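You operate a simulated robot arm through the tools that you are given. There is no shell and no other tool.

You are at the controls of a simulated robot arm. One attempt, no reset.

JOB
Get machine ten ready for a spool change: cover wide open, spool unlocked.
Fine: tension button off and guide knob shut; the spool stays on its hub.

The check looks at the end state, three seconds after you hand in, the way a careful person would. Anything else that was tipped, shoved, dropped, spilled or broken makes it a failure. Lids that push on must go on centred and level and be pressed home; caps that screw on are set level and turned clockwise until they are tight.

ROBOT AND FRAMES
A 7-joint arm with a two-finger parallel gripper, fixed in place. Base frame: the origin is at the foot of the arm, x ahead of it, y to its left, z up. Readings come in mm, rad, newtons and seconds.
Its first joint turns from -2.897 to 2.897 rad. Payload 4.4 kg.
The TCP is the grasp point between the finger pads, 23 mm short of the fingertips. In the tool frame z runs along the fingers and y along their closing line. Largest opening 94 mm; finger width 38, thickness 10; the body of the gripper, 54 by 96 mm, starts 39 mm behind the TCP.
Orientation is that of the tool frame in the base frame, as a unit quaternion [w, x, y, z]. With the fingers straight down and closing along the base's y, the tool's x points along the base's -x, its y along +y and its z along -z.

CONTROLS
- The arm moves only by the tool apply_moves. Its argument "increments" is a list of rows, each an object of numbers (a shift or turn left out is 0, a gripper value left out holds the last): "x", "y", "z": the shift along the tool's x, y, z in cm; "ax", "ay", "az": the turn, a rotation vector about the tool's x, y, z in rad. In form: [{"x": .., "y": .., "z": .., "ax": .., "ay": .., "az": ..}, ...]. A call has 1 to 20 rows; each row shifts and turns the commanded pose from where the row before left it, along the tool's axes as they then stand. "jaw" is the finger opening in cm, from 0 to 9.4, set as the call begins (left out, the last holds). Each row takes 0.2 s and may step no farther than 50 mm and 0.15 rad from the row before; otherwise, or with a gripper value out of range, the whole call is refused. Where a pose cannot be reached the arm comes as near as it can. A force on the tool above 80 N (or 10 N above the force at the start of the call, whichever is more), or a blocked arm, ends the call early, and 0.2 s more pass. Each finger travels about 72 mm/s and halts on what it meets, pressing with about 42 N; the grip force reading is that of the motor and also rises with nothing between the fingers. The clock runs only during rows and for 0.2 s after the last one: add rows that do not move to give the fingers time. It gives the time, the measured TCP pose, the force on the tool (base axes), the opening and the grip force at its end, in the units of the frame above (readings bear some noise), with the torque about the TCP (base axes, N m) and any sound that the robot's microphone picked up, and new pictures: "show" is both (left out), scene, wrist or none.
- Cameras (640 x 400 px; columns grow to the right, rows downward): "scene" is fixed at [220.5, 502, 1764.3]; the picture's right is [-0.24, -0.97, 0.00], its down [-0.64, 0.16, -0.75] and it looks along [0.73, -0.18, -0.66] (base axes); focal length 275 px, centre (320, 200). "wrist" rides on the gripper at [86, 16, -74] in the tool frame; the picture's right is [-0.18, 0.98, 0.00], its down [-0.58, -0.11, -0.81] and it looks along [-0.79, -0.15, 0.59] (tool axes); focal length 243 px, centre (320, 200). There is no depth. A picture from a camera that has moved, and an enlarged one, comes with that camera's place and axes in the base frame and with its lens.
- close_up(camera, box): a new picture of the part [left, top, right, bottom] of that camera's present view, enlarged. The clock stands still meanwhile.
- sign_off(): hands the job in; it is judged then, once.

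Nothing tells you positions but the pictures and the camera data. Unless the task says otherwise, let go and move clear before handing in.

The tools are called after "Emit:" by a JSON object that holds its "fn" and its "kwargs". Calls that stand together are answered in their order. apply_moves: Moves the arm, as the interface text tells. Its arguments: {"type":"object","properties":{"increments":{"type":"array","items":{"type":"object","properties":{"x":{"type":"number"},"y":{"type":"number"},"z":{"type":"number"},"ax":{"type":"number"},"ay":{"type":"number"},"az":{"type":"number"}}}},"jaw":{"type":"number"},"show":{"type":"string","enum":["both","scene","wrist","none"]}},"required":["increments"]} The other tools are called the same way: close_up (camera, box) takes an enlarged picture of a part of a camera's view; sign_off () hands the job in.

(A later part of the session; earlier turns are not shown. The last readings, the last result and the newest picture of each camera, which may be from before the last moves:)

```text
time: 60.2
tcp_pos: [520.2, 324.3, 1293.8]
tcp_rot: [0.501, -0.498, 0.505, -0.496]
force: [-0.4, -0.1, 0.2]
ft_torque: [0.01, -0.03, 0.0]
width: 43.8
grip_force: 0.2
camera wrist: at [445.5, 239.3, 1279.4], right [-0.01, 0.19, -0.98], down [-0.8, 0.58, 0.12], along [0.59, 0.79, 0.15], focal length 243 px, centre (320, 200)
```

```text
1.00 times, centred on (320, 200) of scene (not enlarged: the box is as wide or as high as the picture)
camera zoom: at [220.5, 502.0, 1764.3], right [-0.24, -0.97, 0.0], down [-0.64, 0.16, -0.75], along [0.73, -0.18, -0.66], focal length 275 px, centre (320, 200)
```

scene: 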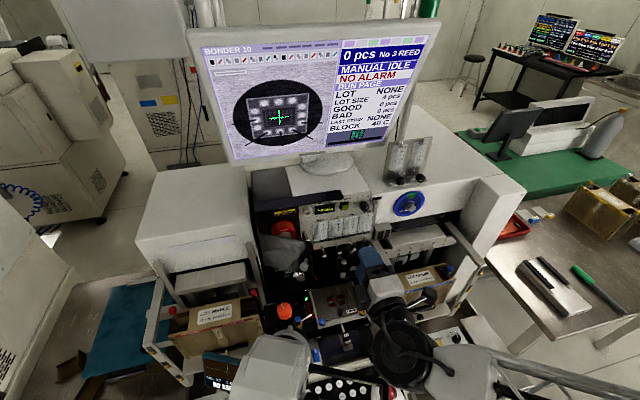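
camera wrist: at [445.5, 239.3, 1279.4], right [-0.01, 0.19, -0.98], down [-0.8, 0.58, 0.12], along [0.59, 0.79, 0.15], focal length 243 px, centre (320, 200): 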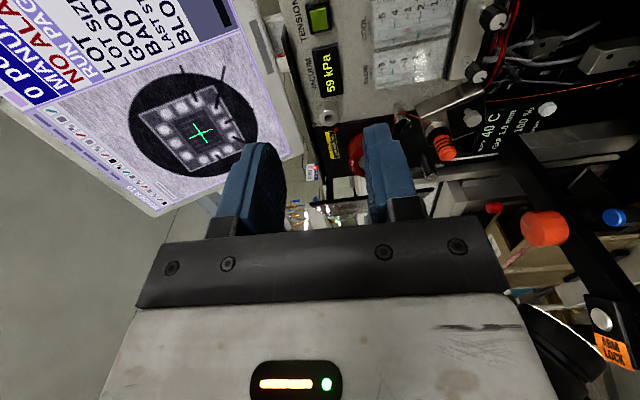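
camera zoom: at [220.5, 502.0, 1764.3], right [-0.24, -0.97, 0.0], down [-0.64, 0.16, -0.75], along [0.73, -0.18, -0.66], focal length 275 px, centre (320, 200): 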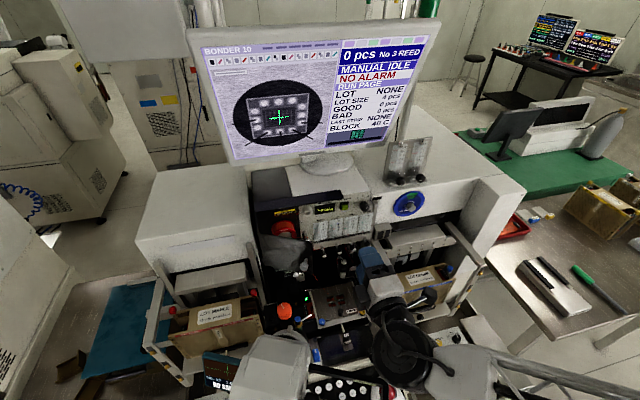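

The microscope head seems to have turned slightly. To judge it properly I'll yaw the tool toward +y (needed for pushing the cover anyway), which also lets the wrist camera see the microscope.

Emit:
{"fn": "apply_moves", "kwargs": {"increments": [{"ay": -0.15}, {"ay": -0.15}, {"ay": -0.15}, {"ay": -0.15}, {"ay": -0.15}, {"ay": -0.15}, {"ay": -0.15}]}}

Emit:
{"fn": "close_up", "kwargs": {"camera": "scene", "box": [240, 240, 500, 400]}}

```text
time: 61.8
tcp_pos: [475.5, 362.5, 1297.8]
tcp_rot: [-0.624, 0.651, -0.317, 0.294]
force: [0.1, -0.4, -0.5]
ft_torque: [0.03, -0.05, 0.01]
width: 43.9
grip_force: 0.1
out of reach, approached as far as the arm can: row 4, 5, 6, 7
camera wrist: at [470.2, 248.5, 1286.1], right [-0.16, 0.12, -0.98], down [-0.99, -0.05, 0.16], along [-0.03, 0.99, 0.13], focal length 243 px, centre (320, 200)
```

scene: 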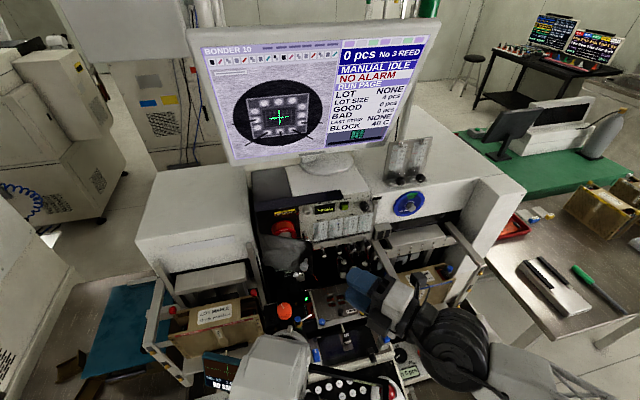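
wrist: 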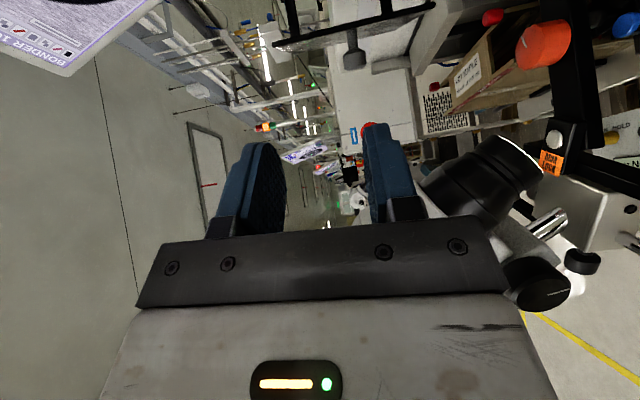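

```text
2.46 times, centred on (370, 320) of scene
camera zoom: at [220.5, 502.0, 1764.3], right [-0.24, -0.97, 0.0], down [-0.64, 0.16, -0.75], along [0.73, -0.18, -0.66], focal length 678 px, centre (197, -95)
```

zoom: 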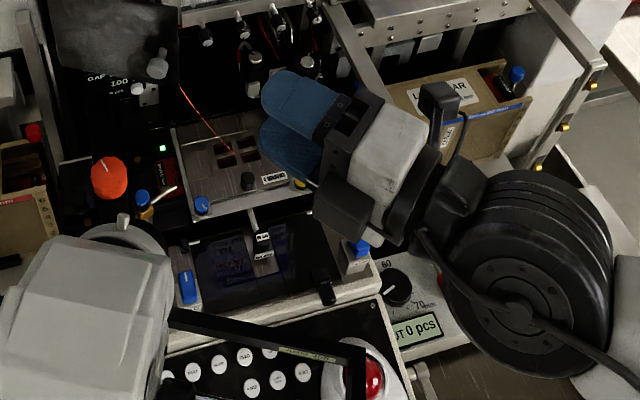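

Emit:
{"fn": "close_up", "kwargs": {"camera": "wrist", "box": [400, 0, 640, 320]}}

Emit:
{"fn": "close_up", "kwargs": {"camera": "scene", "box": [240, 310, 400, 400]}}

```text
1.25 times, centred on (520, 160) of wrist
camera zoom: at [470.2, 248.5, 1286.1], right [-0.16, 0.12, -0.98], down [-0.99, -0.05, 0.16], along [-0.03, 0.99, 0.13], focal length 303 px, centre (70, 250)
```

zoom: 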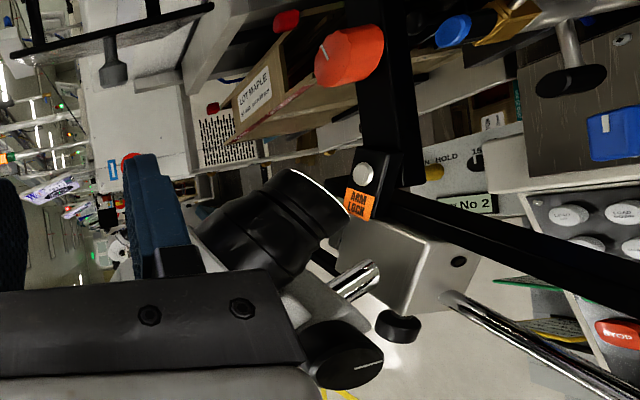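

```text
4.00 times, centred on (320, 355) of scene
camera zoom: at [220.5, 502.0, 1764.3], right [-0.24, -0.97, 0.0], down [-0.64, 0.16, -0.75], along [0.73, -0.18, -0.66], focal length 1102 px, centre (320, -420)
```

zoom: 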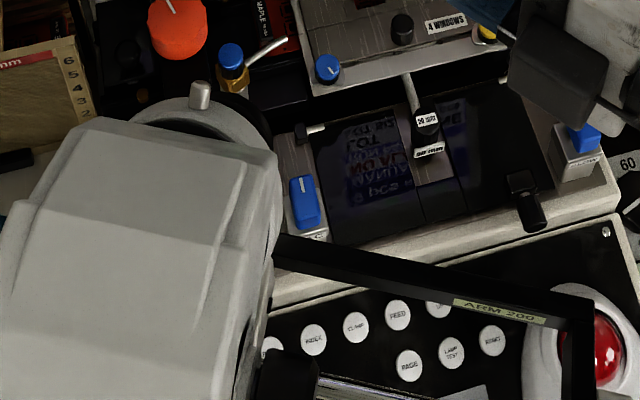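

Emit:
{"fn": "close_up", "kwargs": {"camera": "scene", "box": [180, 190, 440, 400]}}

Emit:
{"fn": "close_up", "kwargs": {"camera": "scene", "box": [200, 230, 440, 400]}}

```text
1.90 times, centred on (310, 295) of scene
camera zoom: at [220.5, 502.0, 1764.3], right [-0.24, -0.97, 0.0], down [-0.64, 0.16, -0.75], along [0.73, -0.18, -0.66], focal length 525 px, centre (339, 19)
```

zoom: 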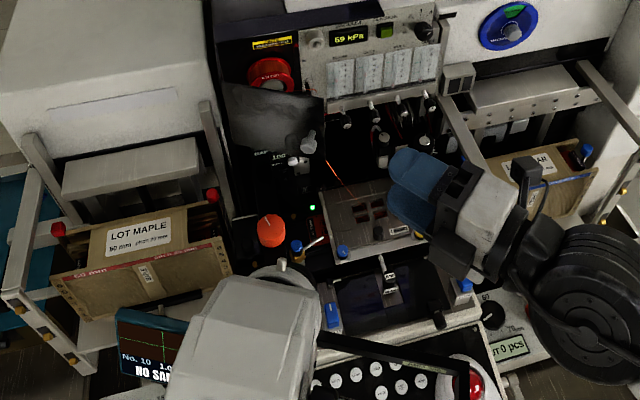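

```text
2.35 times, centred on (320, 315) of scene
camera zoom: at [220.5, 502.0, 1764.3], right [-0.24, -0.97, 0.0], down [-0.64, 0.16, -0.75], along [0.73, -0.18, -0.66], focal length 648 px, centre (320, -71)
```

zoom: 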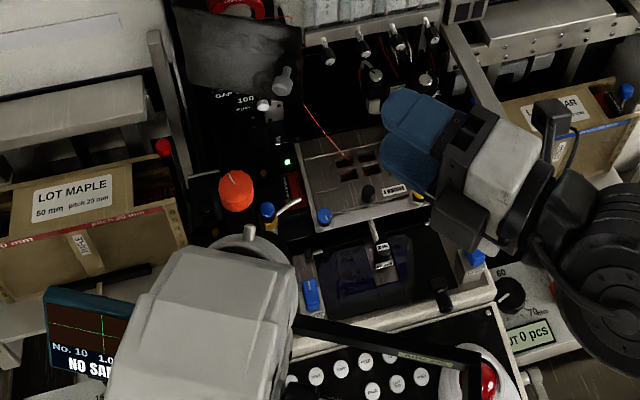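

Comparing crops shows the microscope head (with its little monitor) slides on a chrome rod and has been dragged ≈14 mm to the right relative to the start. I'll put it back: close the fingers and come to its right flank, then nudge it left in small steps while comparing to the initial picture.

Emit:
{"fn": "apply_moves", "kwargs": {"increments": [{"ay": 0.15}, {"ay": 0.15}, {"ay": 0.067}, {}], "jaw": 0, "show": "none"}}

```text
time: 62.8
tcp_pos: [493.1, 338.1, 1297.0]
tcp_rot: [-0.587, 0.589, -0.397, 0.388]
force: [0.6, 0.6, -2.1]
ft_torque: [0.12, -0.13, -0.02]
width: 0.1
grip_force: 42.0
```

Emit:
{"fn": "apply_moves", "kwargs": {"increments": [{"x": -2.73, "y": 1.85, "z": 1.5}, {"x": -2.73, "y": 1.85, "z": 1.5}, {"ay": -0.145}, {"ay": -0.145}, {}]}}

Emit:
{"fn": "close_up", "kwargs": {"camera": "wrist", "box": [200, 0, 640, 320]}}

```text
time: 64.0
tcp_pos: [493.9, 403.9, 1262.4]
tcp_rot: [0.638, -0.637, 0.311, -0.301]
force: [0.0, -0.6, -1.0]
ft_torque: [0.01, -0.02, 0.0]
width: 0.0
grip_force: 42.0
out of reach, approached as far as the arm can: row 4
camera wrist: at [490.5, 290.8, 1247.2], right [-0.13, 0.15, -0.98], down [-0.99, -0.05, 0.12], along [-0.03, 0.99, 0.16], focal length 243 px, centre (320, 200)
```

scene: 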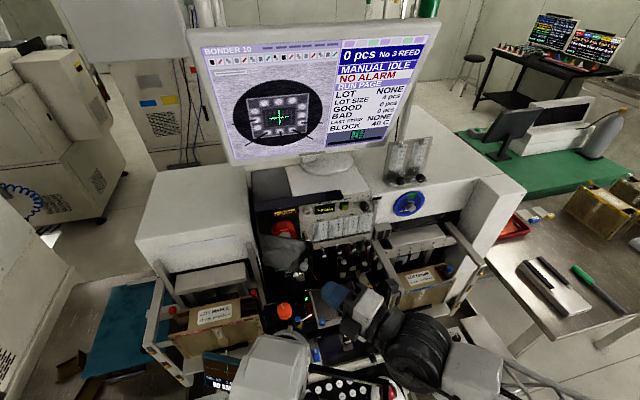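
wrist: 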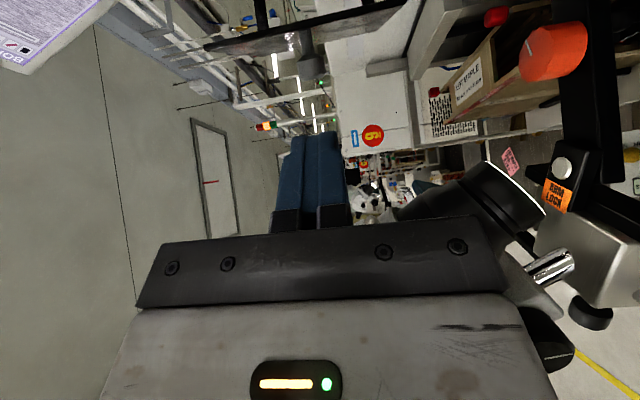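

```text
1.25 times, centred on (420, 160) of wrist
camera zoom: at [490.5, 290.8, 1247.2], right [-0.13, 0.15, -0.98], down [-0.99, -0.05, 0.12], along [-0.03, 0.99, 0.16], focal length 303 px, centre (195, 250)
```

zoom: 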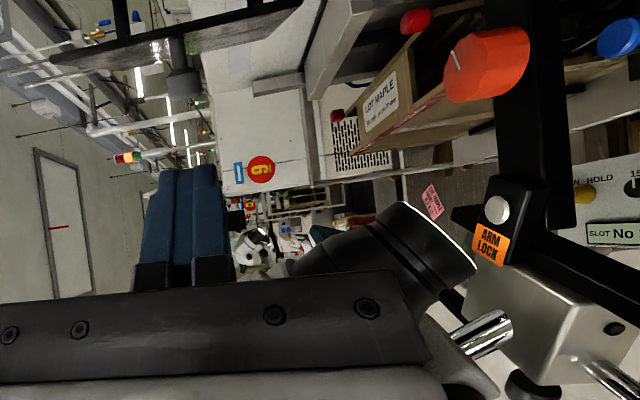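

I'll pitch the tool down ~20° (so the wrist stays high above the arm bar) and bring the fingertips beside the black objective cylinder.

Emit:
{"fn": "apply_moves", "kwargs": {"increments": [{"ax": -0.12}, {"ax": -0.12}, {"ax": -0.12}, {}], "show": "none"}}

Emit:
{"fn": "apply_moves", "kwargs": {"increments": [{"x": -1.8, "y": 2.45, "z": 0.5}, {"x": -1.8, "y": 2.45, "z": 0.5}]}}

Emit:
{"fn": "close_up", "kwargs": {"camera": "scene", "box": [240, 240, 500, 400]}}

Emit:
{"fn": "close_up", "kwargs": {"camera": "wrist", "box": [200, 0, 640, 320]}}

```text
time: 65.2
tcp_pos: [473.5, 385.4, 1310.0]
tcp_rot: [-0.544, 0.722, -0.346, 0.25]
force: [0.9, -0.2, -1.4]
ft_torque: [0.07, -0.08, 0.0]
width: 0.0
grip_force: 42.2
stopped in row 4: the arm was blocked; the commanded pose is now the measured one
```

```text
time: 65.8
tcp_pos: [447.6, 409.8, 1262.0]
tcp_rot: [-0.545, 0.722, -0.346, 0.25]
force: [1.4, -0.2, 0.1]
ft_torque: [0.03, 0.01, 0.02]
width: 0.0
grip_force: 41.5
camera wrist: at [442.6, 296.1, 1267.3], right [-0.34, -0.02, -0.94], down [-0.94, -0.03, 0.34], along [-0.03, 1.0, -0.01], focal length 243 px, centre (320, 200)
```

scene: 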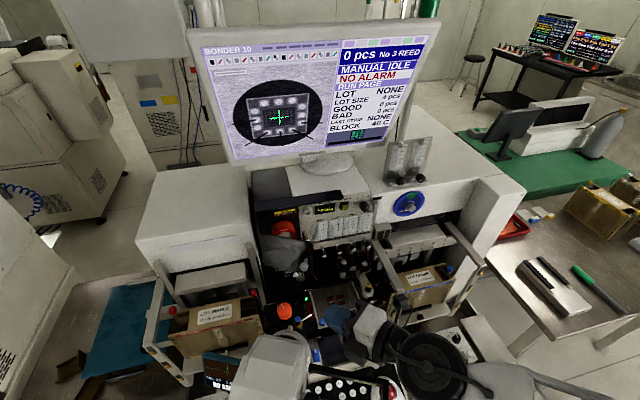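
wrist: 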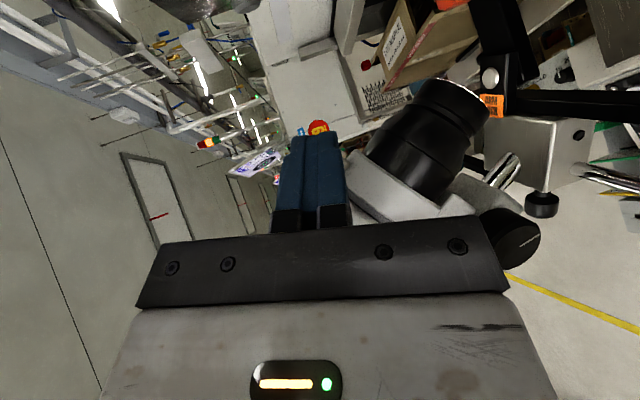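

```text
2.46 times, centred on (370, 320) of scene
camera zoom: at [220.5, 502.0, 1764.3], right [-0.24, -0.97, 0.0], down [-0.64, 0.16, -0.75], along [0.73, -0.18, -0.66], focal length 678 px, centre (197, -95)
```

zoom: 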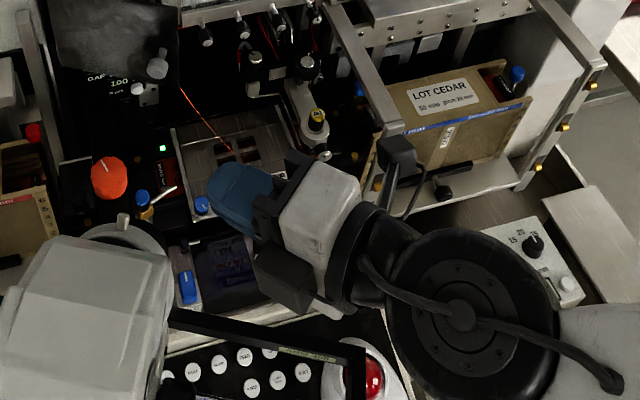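

```text
1.25 times, centred on (420, 160) of wrist
camera zoom: at [442.6, 296.1, 1267.3], right [-0.34, -0.02, -0.94], down [-0.94, -0.03, 0.34], along [-0.03, 1.0, -0.01], focal length 303 px, centre (195, 250)
```

zoom: 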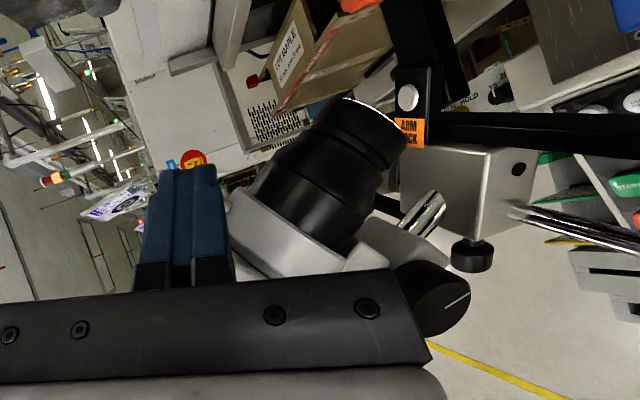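

Clear view: the objective slopes down-forward, with its right side near y≈466. Bringing the fingertip beside the body at about (445,448,1200).

Emit:
{"fn": "apply_moves", "kwargs": {"increments": [{"x": -1.5, "y": 2.68, "z": 0.8}, {"x": -1.5, "y": 2.68, "z": 0.8}]}}

Emit:
{"fn": "close_up", "kwargs": {"camera": "wrist", "box": [200, 0, 640, 320]}}

Emit:
{"fn": "close_up", "kwargs": {"camera": "scene", "box": [240, 310, 400, 400]}}

```text
time: 66.4
tcp_pos: [425.7, 433.7, 1204.0]
tcp_rot: [-0.544, 0.722, -0.347, 0.251]
force: [1.1, 0.9, -0.2]
ft_torque: [-0.01, -0.01, -0.01]
width: 0.0
grip_force: 41.6
camera wrist: at [422.6, 319.8, 1210.8], right [-0.34, -0.02, -0.94], down [-0.94, -0.03, 0.34], along [-0.03, 1.0, -0.01], focal length 243 px, centre (320, 200)
```

scene: 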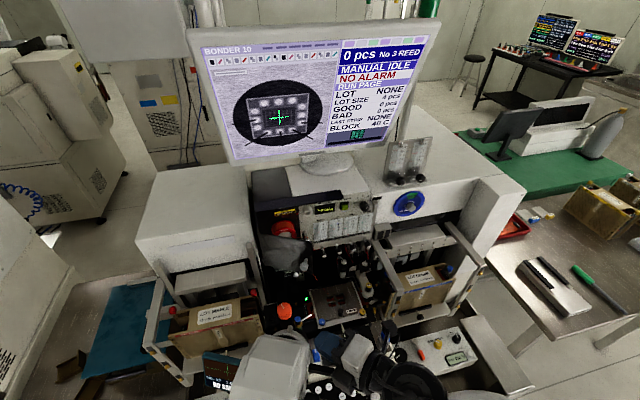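
wrist: 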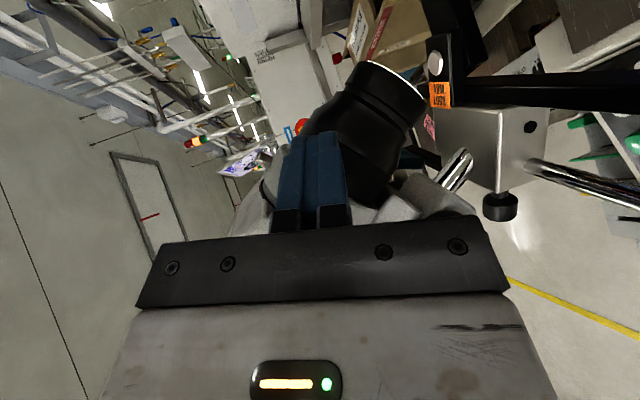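

```text
1.25 times, centred on (420, 160) of wrist
camera zoom: at [422.6, 319.8, 1210.8], right [-0.34, -0.02, -0.94], down [-0.94, -0.03, 0.34], along [-0.03, 1.0, -0.01], focal length 303 px, centre (195, 250)
```

zoom: 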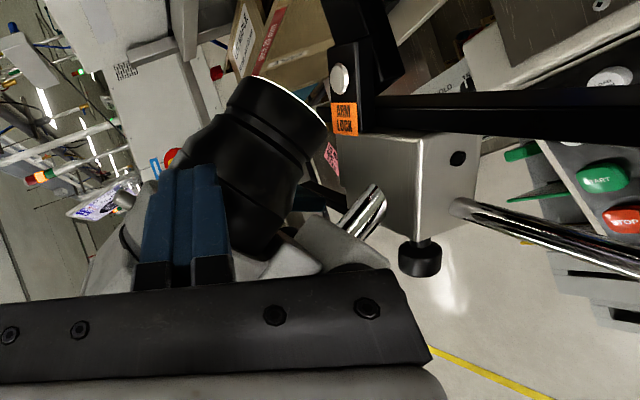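

```text
4.00 times, centred on (320, 355) of scene
camera zoom: at [220.5, 502.0, 1764.3], right [-0.24, -0.97, 0.0], down [-0.64, 0.16, -0.75], along [0.73, -0.18, -0.66], focal length 1102 px, centre (320, -420)
```

zoom: 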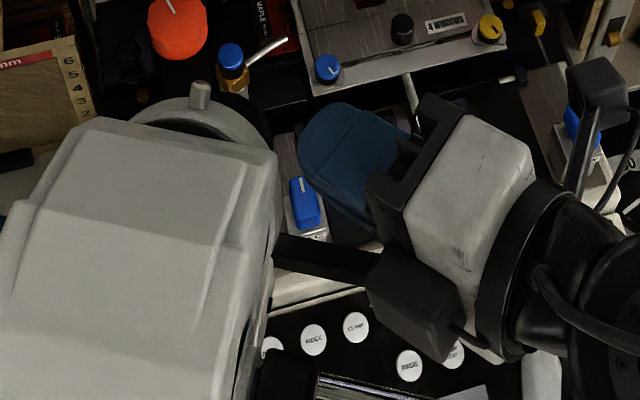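

Fingertip is ~14 mm from the pod's right flank. Approach and nudge along the rod direction in small steps.

Emit:
{"fn": "apply_moves", "kwargs": {"increments": [{"x": -0.28, "y": -0.11, "z": 0.4}, {"x": -0.28, "y": -0.11, "z": 0.4}, {"x": -0.11, "y": -0.045, "z": 0.16}], "show": "none"}}

Emit:
{"fn": "close_up", "kwargs": {"camera": "scene", "box": [240, 310, 400, 400]}}

```text
time: 67.2
tcp_pos: [430.7, 447.0, 1204.2]
tcp_rot: [-0.543, 0.722, -0.348, 0.251]
force: [4.3, -7.8, -1.4]
ft_torque: [0.0, -0.01, -0.16]
width: 0.2
grip_force: 42.0
```

```text
4.00 times, centred on (320, 355) of scene
camera zoom: at [220.5, 502.0, 1764.3], right [-0.24, -0.97, 0.0], down [-0.64, 0.16, -0.75], along [0.73, -0.18, -0.66], focal length 1102 px, centre (320, -420)
```

zoom: 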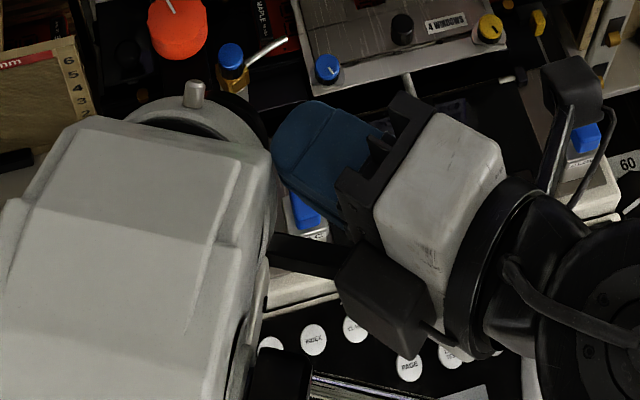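

It moves easily (~9 N) in the right direction. Continue ~5 mm at a time.

Emit:
{"fn": "apply_moves", "kwargs": {"increments": [{"x": -0.28, "y": -0.11, "z": 0.4}], "show": "none"}}

Emit:
{"fn": "close_up", "kwargs": {"camera": "scene", "box": [240, 240, 500, 400]}}

Emit:
{"fn": "close_up", "kwargs": {"camera": "scene", "box": [240, 310, 400, 400]}}

```text
time: 67.6
tcp_pos: [433.2, 451.3, 1203.2]
tcp_rot: [-0.544, 0.721, -0.347, 0.251]
force: [17.1, -12.6, -4.6]
ft_torque: [-0.04, 0.14, -0.5]
width: 0.0
grip_force: 42.0
```

```text
2.46 times, centred on (370, 320) of scene
camera zoom: at [220.5, 502.0, 1764.3], right [-0.24, -0.97, 0.0], down [-0.64, 0.16, -0.75], along [0.73, -0.18, -0.66], focal length 678 px, centre (197, -95)
```

zoom: 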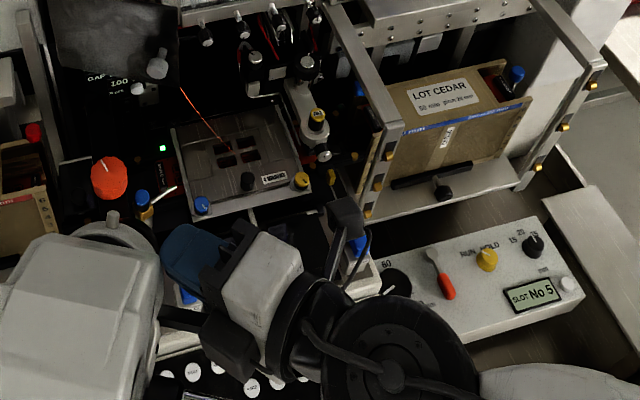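

```text
4.00 times, centred on (320, 355) of scene
camera zoom: at [220.5, 502.0, 1764.3], right [-0.24, -0.97, 0.0], down [-0.64, 0.16, -0.75], along [0.73, -0.18, -0.66], focal length 1102 px, centre (320, -420)
```

zoom: 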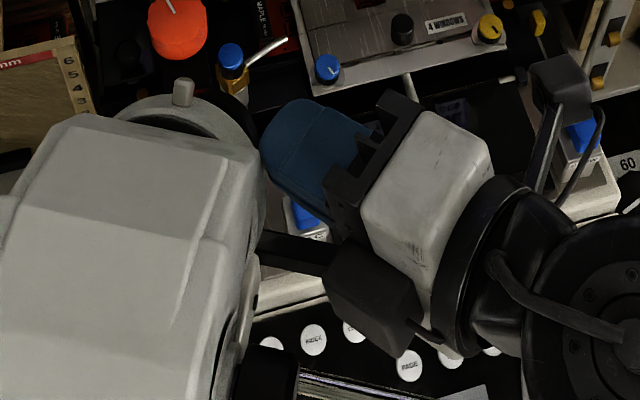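

Emit:
{"fn": "apply_moves", "kwargs": {"increments": [{}], "show": "scene"}}

Emit:
{"fn": "close_up", "kwargs": {"camera": "scene", "box": [180, 310, 340, 400]}}

```text
time: 68.0
tcp_pos: [433.2, 452.1, 1204.6]
tcp_rot: [-0.543, 0.722, -0.347, 0.25]
force: [20.4, -14.4, -5.5]
ft_torque: [-0.08, 0.08, -0.59]
width: 0.1
grip_force: 41.9
```

scene: 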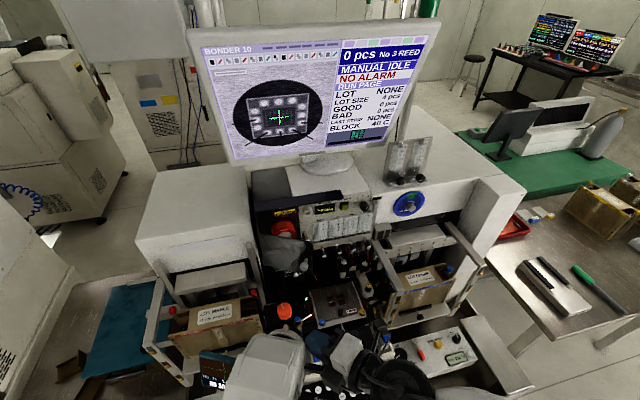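

```text
4.00 times, centred on (260, 355) of scene
camera zoom: at [220.5, 502.0, 1764.3], right [-0.24, -0.97, 0.0], down [-0.64, 0.16, -0.75], along [0.73, -0.18, -0.66], focal length 1102 px, centre (560, -420)
```

zoom: 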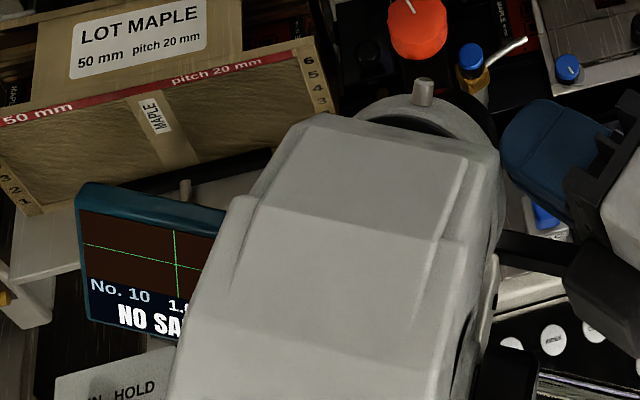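

Closing in on the original position (knob now ~8 px right of where it was in the first crop). Another ~5 mm.

Emit:
{"fn": "apply_moves", "kwargs": {"increments": [{"x": -0.28, "y": -0.11, "z": 0.4}, {}], "show": "none"}}

Emit:
{"fn": "close_up", "kwargs": {"camera": "scene", "box": [240, 240, 500, 400]}}

Emit:
{"fn": "close_up", "kwargs": {"camera": "scene", "box": [180, 310, 340, 400]}}

```text
time: 68.6
tcp_pos: [434.0, 455.2, 1205.0]
tcp_rot: [-0.543, 0.722, -0.347, 0.251]
force: [29.3, -19.2, -9.1]
ft_torque: [-0.18, 0.17, -0.83]
width: 0.0
grip_force: 42.0
```

```text
2.46 times, centred on (370, 320) of scene
camera zoom: at [220.5, 502.0, 1764.3], right [-0.24, -0.97, 0.0], down [-0.64, 0.16, -0.75], along [0.73, -0.18, -0.66], focal length 678 px, centre (197, -95)
```

zoom: 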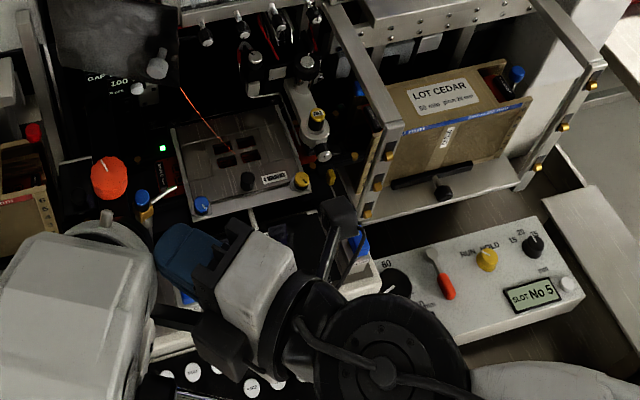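

```text
4.00 times, centred on (260, 355) of scene
camera zoom: at [220.5, 502.0, 1764.3], right [-0.24, -0.97, 0.0], down [-0.64, 0.16, -0.75], along [0.73, -0.18, -0.66], focal length 1102 px, centre (560, -420)
```

zoom: 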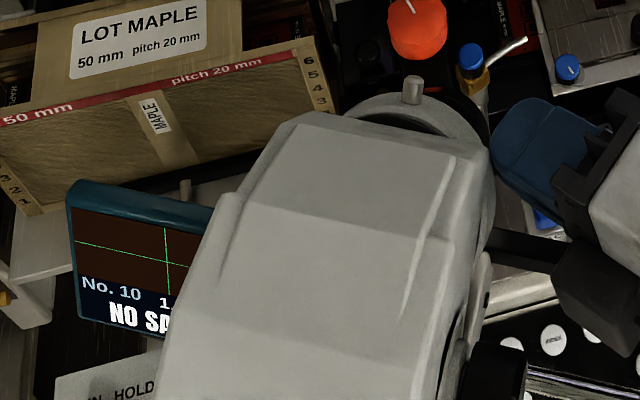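

The microscope head now matches its original picture position (knob, right edge and bar emergence). Back off and confirm it stays.

Emit:
{"fn": "apply_moves", "kwargs": {"increments": [{"x": 0.55, "y": 0.22, "z": -0.8}, {"x": 1.1, "y": 0.45, "z": -1.6}, {"x": 2.0, "y": -2.5}, {"x": 2.0, "y": -3.0}], "show": "scene"}}

Emit:
{"fn": "close_up", "kwargs": {"camera": "scene", "box": [240, 240, 500, 400]}}

Emit:
{"fn": "close_up", "kwargs": {"camera": "scene", "box": [180, 310, 340, 400]}}

```text
time: 69.6
tcp_pos: [462.6, 407.7, 1258.2]
tcp_rot: [-0.545, 0.722, -0.346, 0.251]
force: [-0.1, -0.1, 0.1]
ft_torque: [-0.01, 0.0, -0.01]
width: 0.0
grip_force: 41.5
```

scene: 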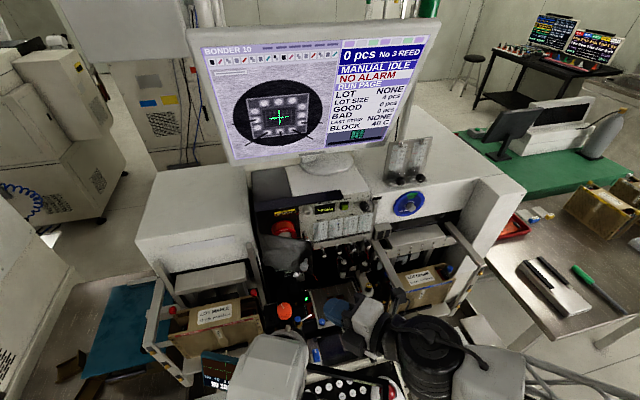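

```text
2.46 times, centred on (370, 320) of scene
camera zoom: at [220.5, 502.0, 1764.3], right [-0.24, -0.97, 0.0], down [-0.64, 0.16, -0.75], along [0.73, -0.18, -0.66], focal length 678 px, centre (197, -95)
```

zoom: 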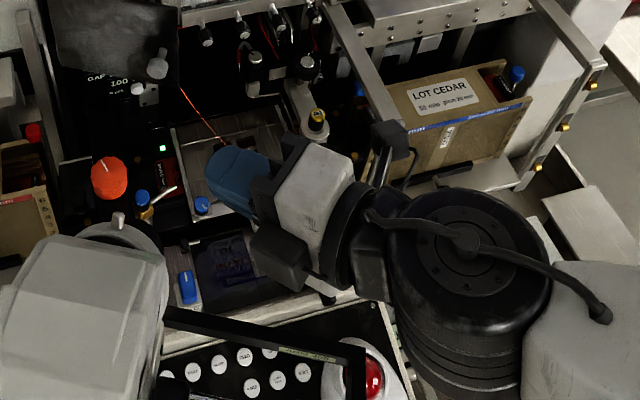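

```text
4.00 times, centred on (260, 355) of scene
camera zoom: at [220.5, 502.0, 1764.3], right [-0.24, -0.97, 0.0], down [-0.64, 0.16, -0.75], along [0.73, -0.18, -0.66], focal length 1102 px, centre (560, -420)
```

zoom: 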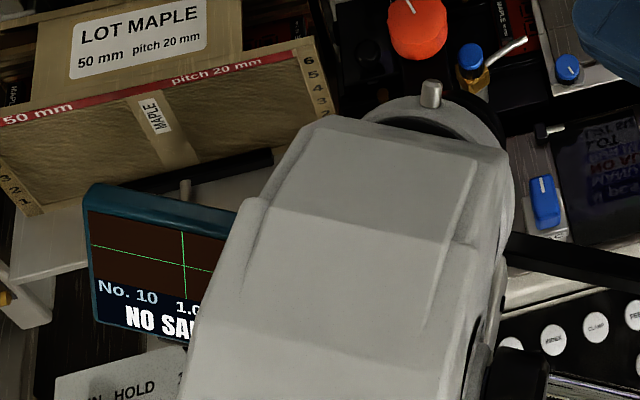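

It sprang back partially. Let me wait a moment and see where it settles.

Emit:
{"fn": "apply_moves", "kwargs": {"increments": [{}, {}, {}, {}, {}, {}, {}, {}, {}, {}], "show": "none"}}

Emit:
{"fn": "close_up", "kwargs": {"camera": "scene", "box": [180, 310, 340, 400]}}

```text
time: 71.8
tcp_pos: [462.7, 408.2, 1256.8]
tcp_rot: [-0.544, 0.722, -0.347, 0.25]
force: [0.5, 0.2, 0.2]
ft_torque: [-0.03, -0.02, -0.02]
width: 0.1
grip_force: 42.3
```

```text
4.00 times, centred on (260, 355) of scene
camera zoom: at [220.5, 502.0, 1764.3], right [-0.24, -0.97, 0.0], down [-0.64, 0.16, -0.75], along [0.73, -0.18, -0.66], focal length 1102 px, centre (560, -420)
```

zoom: 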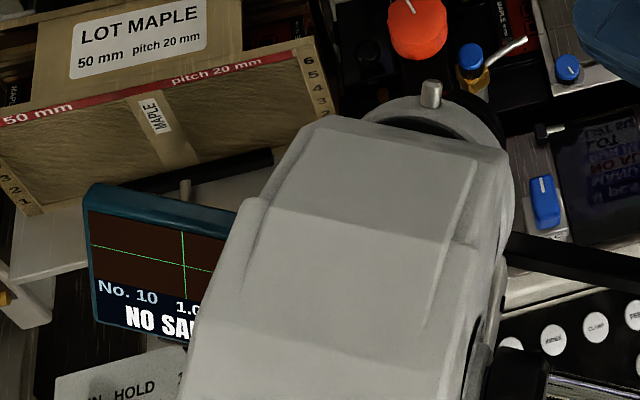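

It stays put but only ~1/3 of the way. I'll push again with more over-travel, then release and compare.

Emit:
{"fn": "apply_moves", "kwargs": {"increments": [{"x": -2.0, "y": 2.75}, {"x": -2.0, "y": 2.75}, {"x": -1.0, "y": -0.4, "z": 1.5}, {"x": -0.55, "y": -0.22, "z": 0.8}, {"x": -0.28, "y": -0.11, "z": 0.4}, {}], "show": "none"}}

Emit:
{"fn": "close_up", "kwargs": {"camera": "scene", "box": [180, 310, 340, 400]}}

```text
time: 73.2
tcp_pos: [434.5, 459.5, 1203.1]
tcp_rot: [-0.543, 0.722, -0.347, 0.25]
force: [25.9, -17.7, -15.2]
ft_torque: [-0.37, 0.18, -0.76]
width: 0.0
grip_force: 42.5
```

```text
4.00 times, centred on (260, 355) of scene
camera zoom: at [220.5, 502.0, 1764.3], right [-0.24, -0.97, 0.0], down [-0.64, 0.16, -0.75], along [0.73, -0.18, -0.66], focal length 1102 px, centre (560, -420)
```

zoom: 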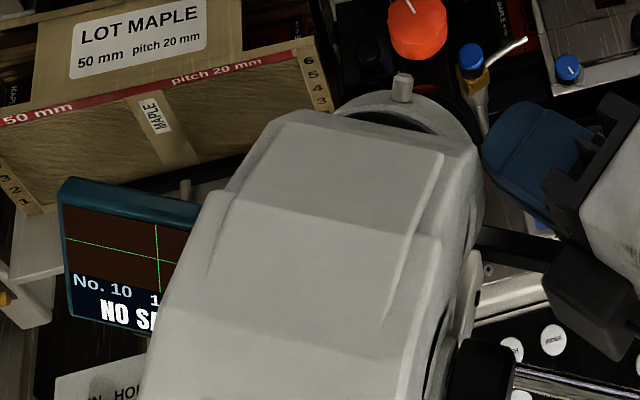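

Emit:
{"fn": "apply_moves", "kwargs": {"increments": [{"x": -0.22, "y": -0.09, "z": 0.32}, {}, {"x": 0.55, "y": 0.22, "z": -0.8}, {"x": 1.1, "y": 0.45, "z": -1.6}], "show": "none"}}

Emit:
{"fn": "close_up", "kwargs": {"camera": "scene", "box": [180, 310, 340, 400]}}

Emit:
{"fn": "close_up", "kwargs": {"camera": "scene", "box": [240, 240, 500, 400]}}

```text
time: 74.2
tcp_pos: [427.8, 438.0, 1206.6]
tcp_rot: [-0.545, 0.721, -0.346, 0.25]
force: [0.9, -0.4, -0.3]
ft_torque: [-0.01, 0.03, 0.0]
width: 0.2
grip_force: 41.8
```

```text
4.00 times, centred on (260, 355) of scene
camera zoom: at [220.5, 502.0, 1764.3], right [-0.24, -0.97, 0.0], down [-0.64, 0.16, -0.75], along [0.73, -0.18, -0.66], focal length 1102 px, centre (560, -420)
```

zoom: 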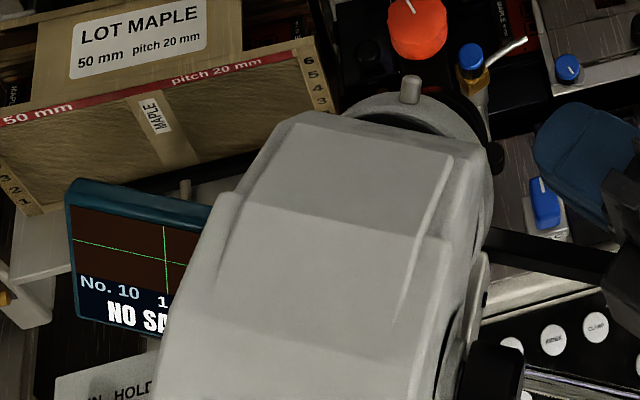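

```text
2.46 times, centred on (370, 320) of scene
camera zoom: at [220.5, 502.0, 1764.3], right [-0.24, -0.97, 0.0], down [-0.64, 0.16, -0.75], along [0.73, -0.18, -0.66], focal length 678 px, centre (197, -95)
```

zoom: 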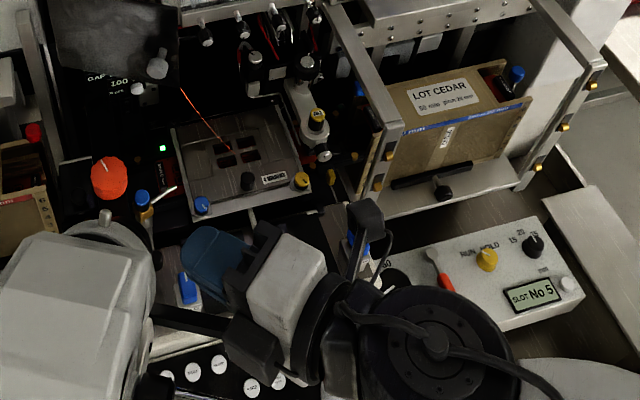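

Released, the head now sits where it was at the start (knob, right edge, gap to the blue switch all match). Now retreat carefully up and right, and level the tool for pushing the cover from inside.

Emit:
{"fn": "apply_moves", "kwargs": {"increments": [{"x": 2.35, "y": -2.53, "z": -1.0}, {"x": 2.35, "y": -2.53, "z": -1.0}, {"x": 2.35, "y": -2.53, "z": -1.0}], "show": "none"}}

Emit:
{"fn": "apply_moves", "kwargs": {"increments": [{"x": 2.0, "z": 2.0}, {"x": 2.0, "z": 2.0}, {"ax": 0.1425}, {"ax": 0.1425}, {}]}}

```text
time: 75.0
tcp_pos: [465.9, 374.5, 1283.5]
tcp_rot: [-0.543, 0.723, -0.345, 0.251]
force: [0.3, 0.6, -0.5]
ft_torque: [0.01, -0.02, 0.03]
width: 0.2
grip_force: 42.1
```

```text
time: 76.2
tcp_pos: [522.0, 368.6, 1276.8]
tcp_rot: [0.642, -0.636, 0.307, -0.297]
force: [-2.0, -1.2, 4.7]
ft_torque: [-0.21, 0.26, 0.02]
width: 0.0
grip_force: 41.9
camera wrist: at [519.0, 255.6, 1260.7], right [-0.12, 0.15, -0.98], down [-0.99, -0.06, 0.12], along [-0.05, 0.99, 0.16], focal length 243 px, centre (320, 200)
```

scene: 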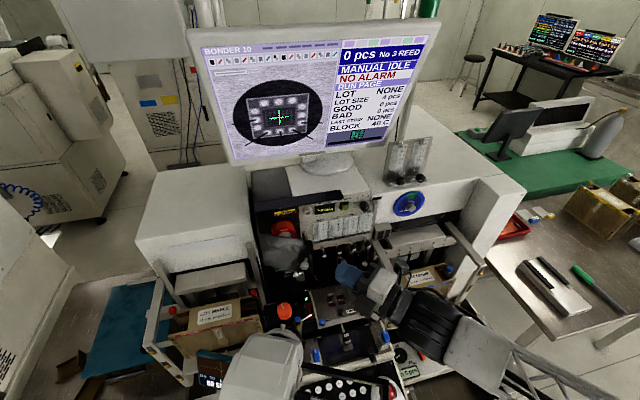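
wrist: 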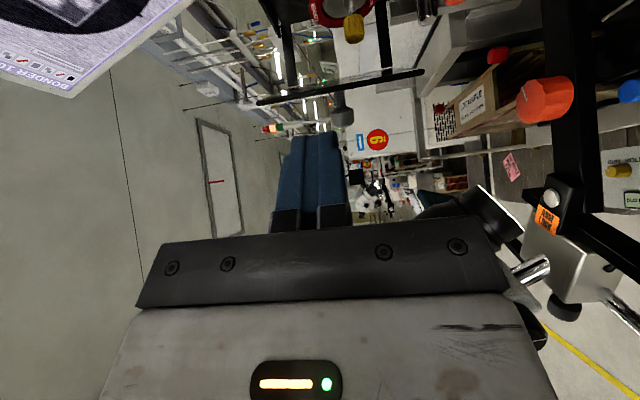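

Emit:
{"fn": "apply_moves", "kwargs": {"increments": [{}, {}], "show": "none"}}

Emit:
{"fn": "close_up", "kwargs": {"camera": "wrist", "box": [230, 0, 450, 140]}}

Emit:
{"fn": "close_up", "kwargs": {"camera": "scene", "box": [250, 200, 330, 280]}}

```text
time: 76.8
tcp_pos: [521.4, 369.3, 1274.8]
tcp_rot: [0.641, -0.638, 0.307, -0.297]
force: [-0.2, -0.3, -0.1]
ft_torque: [-0.01, -0.01, 0.01]
width: 0.1
grip_force: 41.9
```

```text
2.86 times, centred on (340, 70) of wrist
camera zoom: at [519.0, 255.6, 1258.1], right [-0.13, 0.15, -0.98], down [-0.99, -0.06, 0.12], along [-0.04, 0.99, 0.16], focal length 693 px, centre (263, 571)
```

zoom: 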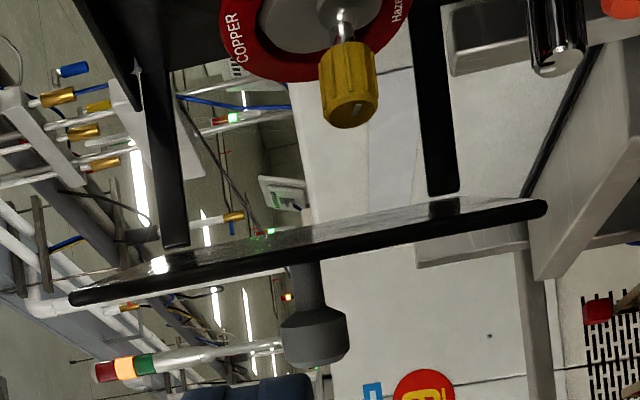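

```text
5.00 times, centred on (290, 240) of scene
camera zoom: at [220.5, 502.0, 1764.3], right [-0.24, -0.97, 0.0], down [-0.64, 0.16, -0.75], along [0.73, -0.18, -0.66], focal length 1377 px, centre (470, 0)
```

zoom: 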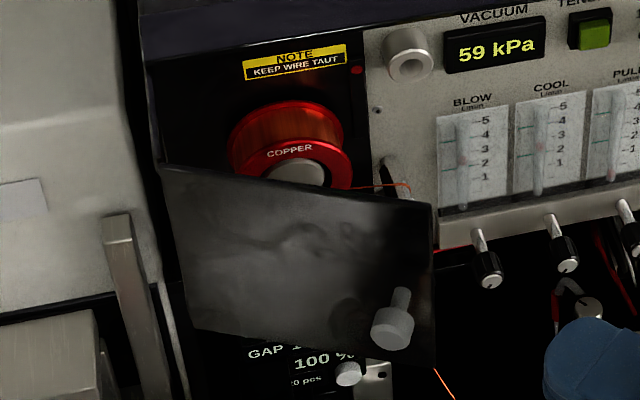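

The spool lock is visible: a yellow fluted knob on the spool's hub, about (651,480,1250). First I'll push the cover wide open from inside at z≈1300 (above the knobs): move near and yaw further left.

Emit:
{"fn": "apply_moves", "kwargs": {"increments": [{"x": 1.08, "y": -1.25, "z": 2.6}, {"x": 1.08, "y": -1.25, "z": 2.6}, {"ay": -0.14}, {"ay": -0.14}, {}]}}

Emit:
{"fn": "close_up", "kwargs": {"camera": "scene", "box": [250, 190, 370, 290]}}

```text
time: 78.0
tcp_pos: [577.4, 383.6, 1298.1]
tcp_rot: [0.679, -0.672, 0.214, -0.204]
force: [0.0, 0.3, -0.1]
ft_torque: [-0.02, -0.01, 0.02]
width: 0.0
grip_force: 42.3
camera wrist: at [605.2, 274.1, 1281.6], right [-0.16, 0.11, -0.98], down [-0.93, -0.34, 0.12], along [-0.32, 0.93, 0.16], focal length 243 px, centre (320, 200)
```

scene: 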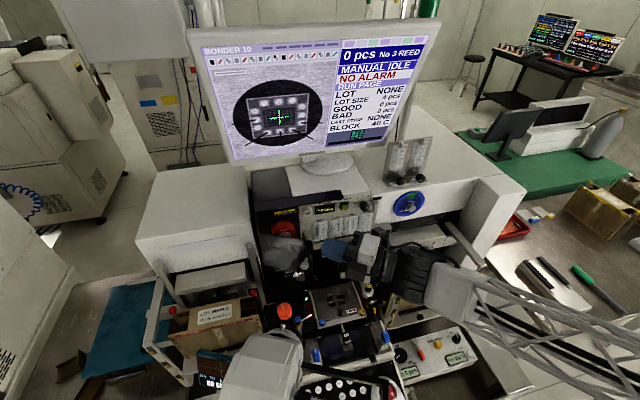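
wrist: 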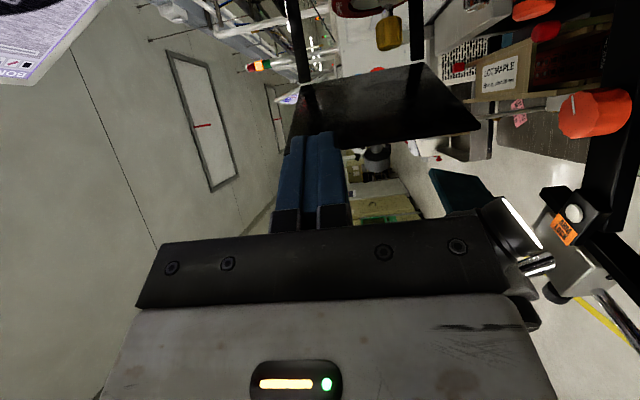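

```text
4.00 times, centred on (310, 240) of scene
camera zoom: at [220.5, 502.0, 1764.3], right [-0.24, -0.97, 0.0], down [-0.64, 0.16, -0.75], along [0.73, -0.18, -0.66], focal length 1102 px, centre (360, 40)
```

zoom: 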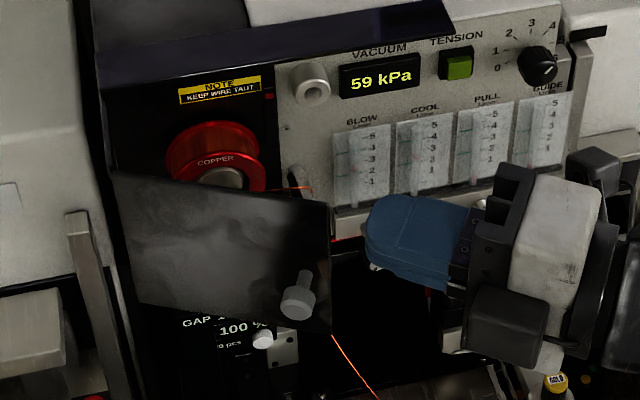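

Tip is in front-right of the cover's free edge. Go +x past the edge, then +y to get behind it.

Emit:
{"fn": "apply_moves", "kwargs": {"increments": [{"x": 2.06, "z": 1.41}, {"x": -1.21, "z": 1.78}]}}

Emit:
{"fn": "close_up", "kwargs": {"camera": "scene", "box": [250, 190, 370, 290]}}

Emit:
{"fn": "close_up", "kwargs": {"camera": "wrist", "box": [230, 0, 530, 240]}}

```text
time: 78.6
tcp_pos: [600.0, 405.6, 1298.0]
tcp_rot: [0.677, -0.673, 0.215, -0.205]
force: [-0.9, -0.5, -0.2]
ft_torque: [-0.04, 0.02, 0.01]
width: 0.0
grip_force: 42.4
camera wrist: at [629.0, 296.0, 1281.6], right [-0.16, 0.12, -0.98], down [-0.94, -0.34, 0.12], along [-0.32, 0.94, 0.16], focal length 243 px, centre (320, 200)
```

scene: 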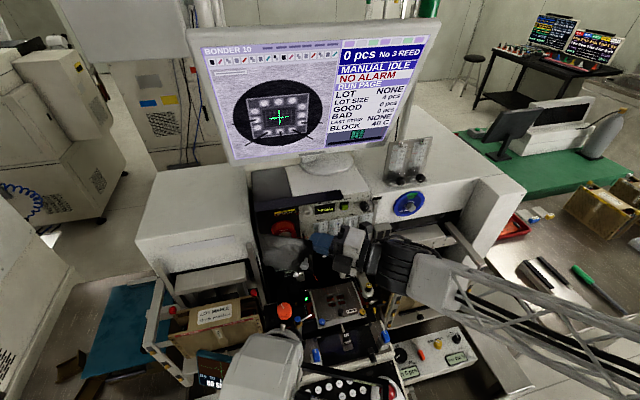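
wrist: 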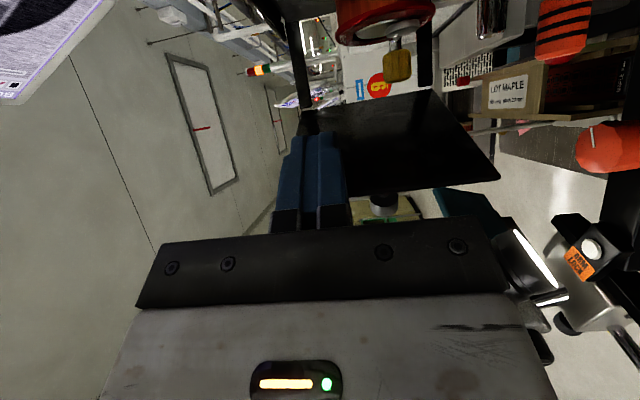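

```text
4.00 times, centred on (310, 240) of scene
camera zoom: at [220.5, 502.0, 1764.3], right [-0.24, -0.97, 0.0], down [-0.64, 0.16, -0.75], along [0.73, -0.18, -0.66], focal length 1102 px, centre (360, 40)
```

zoom: 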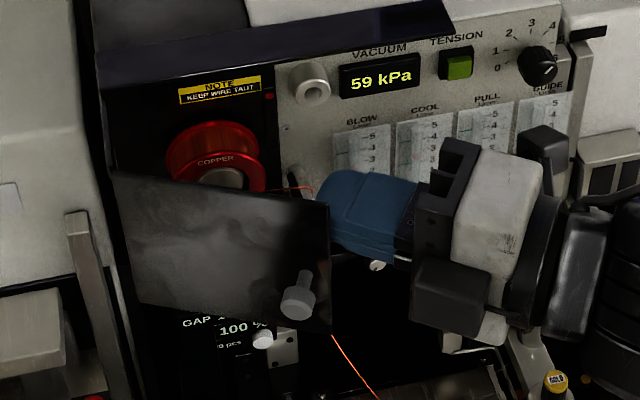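

```text
1.67 times, centred on (380, 120) of wrist
camera zoom: at [629.0, 296.0, 1281.6], right [-0.16, 0.12, -0.98], down [-0.94, -0.34, 0.12], along [-0.32, 0.94, 0.16], focal length 404 px, centre (220, 333)
```

zoom: 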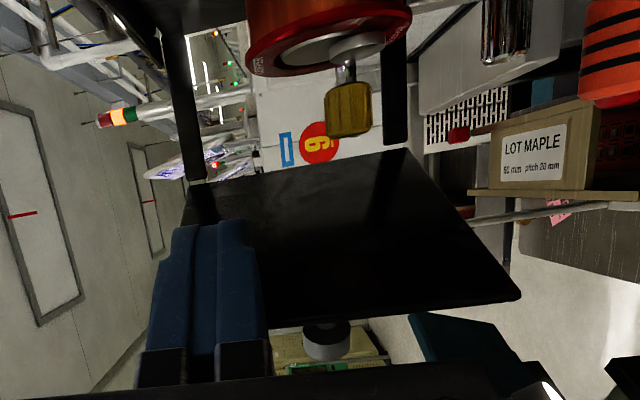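

The fingertip is behind the free edge. Sweep left/outward to push the cover.

Emit:
{"fn": "apply_moves", "kwargs": {"increments": [{"x": -1.0, "z": 1.2}, {"x": -1.9, "z": 0.5}, {"x": -1.9, "z": 0.5}], "show": "scene"}}

Emit:
{"fn": "close_up", "kwargs": {"camera": "scene", "box": [230, 190, 350, 290]}}

```text
time: 79.0
tcp_pos: [598.2, 412.9, 1296.8]
tcp_rot: [0.676, -0.673, 0.217, -0.208]
force: [-34.5, -70.0, -1.7]
ft_torque: [-0.05, 0.01, 1.5]
width: 0.0
grip_force: 42.3
stopped in row 2: the force on the tool passed its limit at 162 N (the readings are from after the stop); the commanded pose is now the measured one
```

scene: 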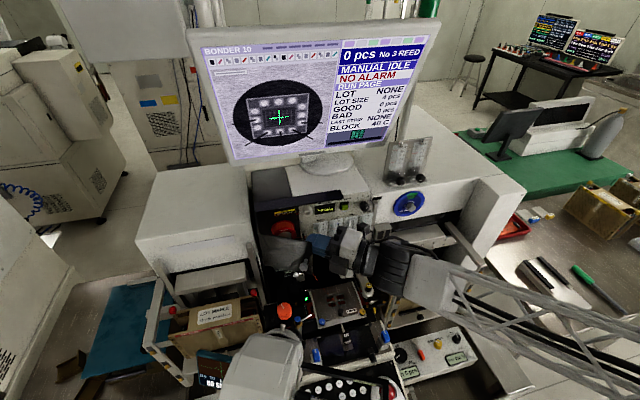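

```text
4.00 times, centred on (290, 240) of scene
camera zoom: at [220.5, 502.0, 1764.3], right [-0.24, -0.97, 0.0], down [-0.64, 0.16, -0.75], along [0.73, -0.18, -0.66], focal length 1102 px, centre (440, 40)
```

zoom: 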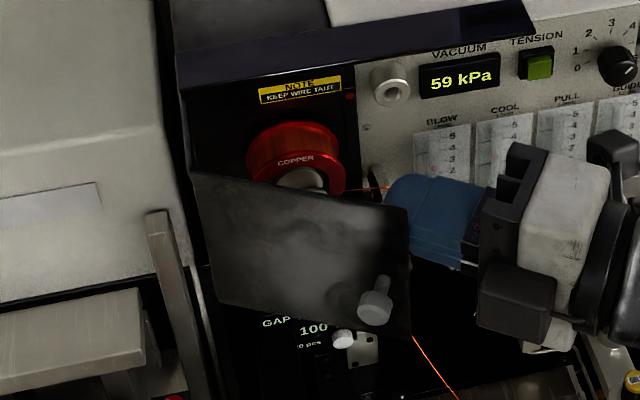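

I pushed too much along the panel. Push instead perpendicular to it (mostly −x).

Emit:
{"fn": "apply_moves", "kwargs": {"increments": [{"z": -0.4}, {"x": -0.8, "z": -0.15}], "show": "none"}}

Emit:
{"fn": "apply_moves", "kwargs": {"increments": [{"x": -1.2, "z": -0.1}], "show": "none"}}

Emit:
{"fn": "close_up", "kwargs": {"camera": "scene", "box": [230, 190, 350, 290]}}

```text
time: 79.6
tcp_pos: [589.6, 416.6, 1296.9]
tcp_rot: [0.676, -0.673, 0.217, -0.207]
force: [-0.4, -0.7, -0.3]
ft_torque: [-0.01, -0.02, 0.03]
width: 0.1
grip_force: 41.6
```

```text
time: 80.0
tcp_pos: [579.4, 421.9, 1297.6]
tcp_rot: [0.677, -0.673, 0.217, -0.206]
force: [0.6, -1.2, 0.3]
ft_torque: [0.02, 0.07, -0.03]
width: 0.0
grip_force: 42.0
```

```text
4.00 times, centred on (290, 240) of scene
camera zoom: at [220.5, 502.0, 1764.3], right [-0.24, -0.97, 0.0], down [-0.64, 0.16, -0.75], along [0.73, -0.18, -0.66], focal length 1102 px, centre (440, 40)
```

zoom: 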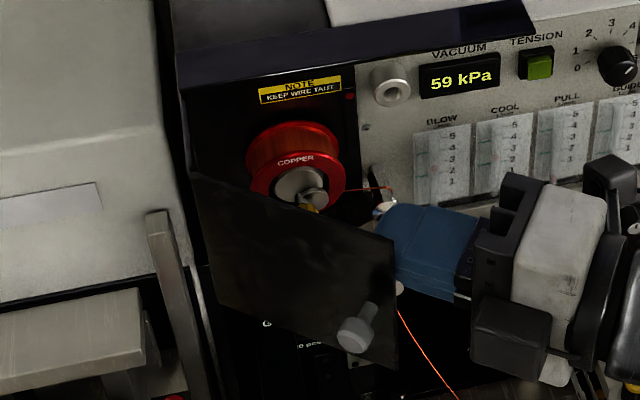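

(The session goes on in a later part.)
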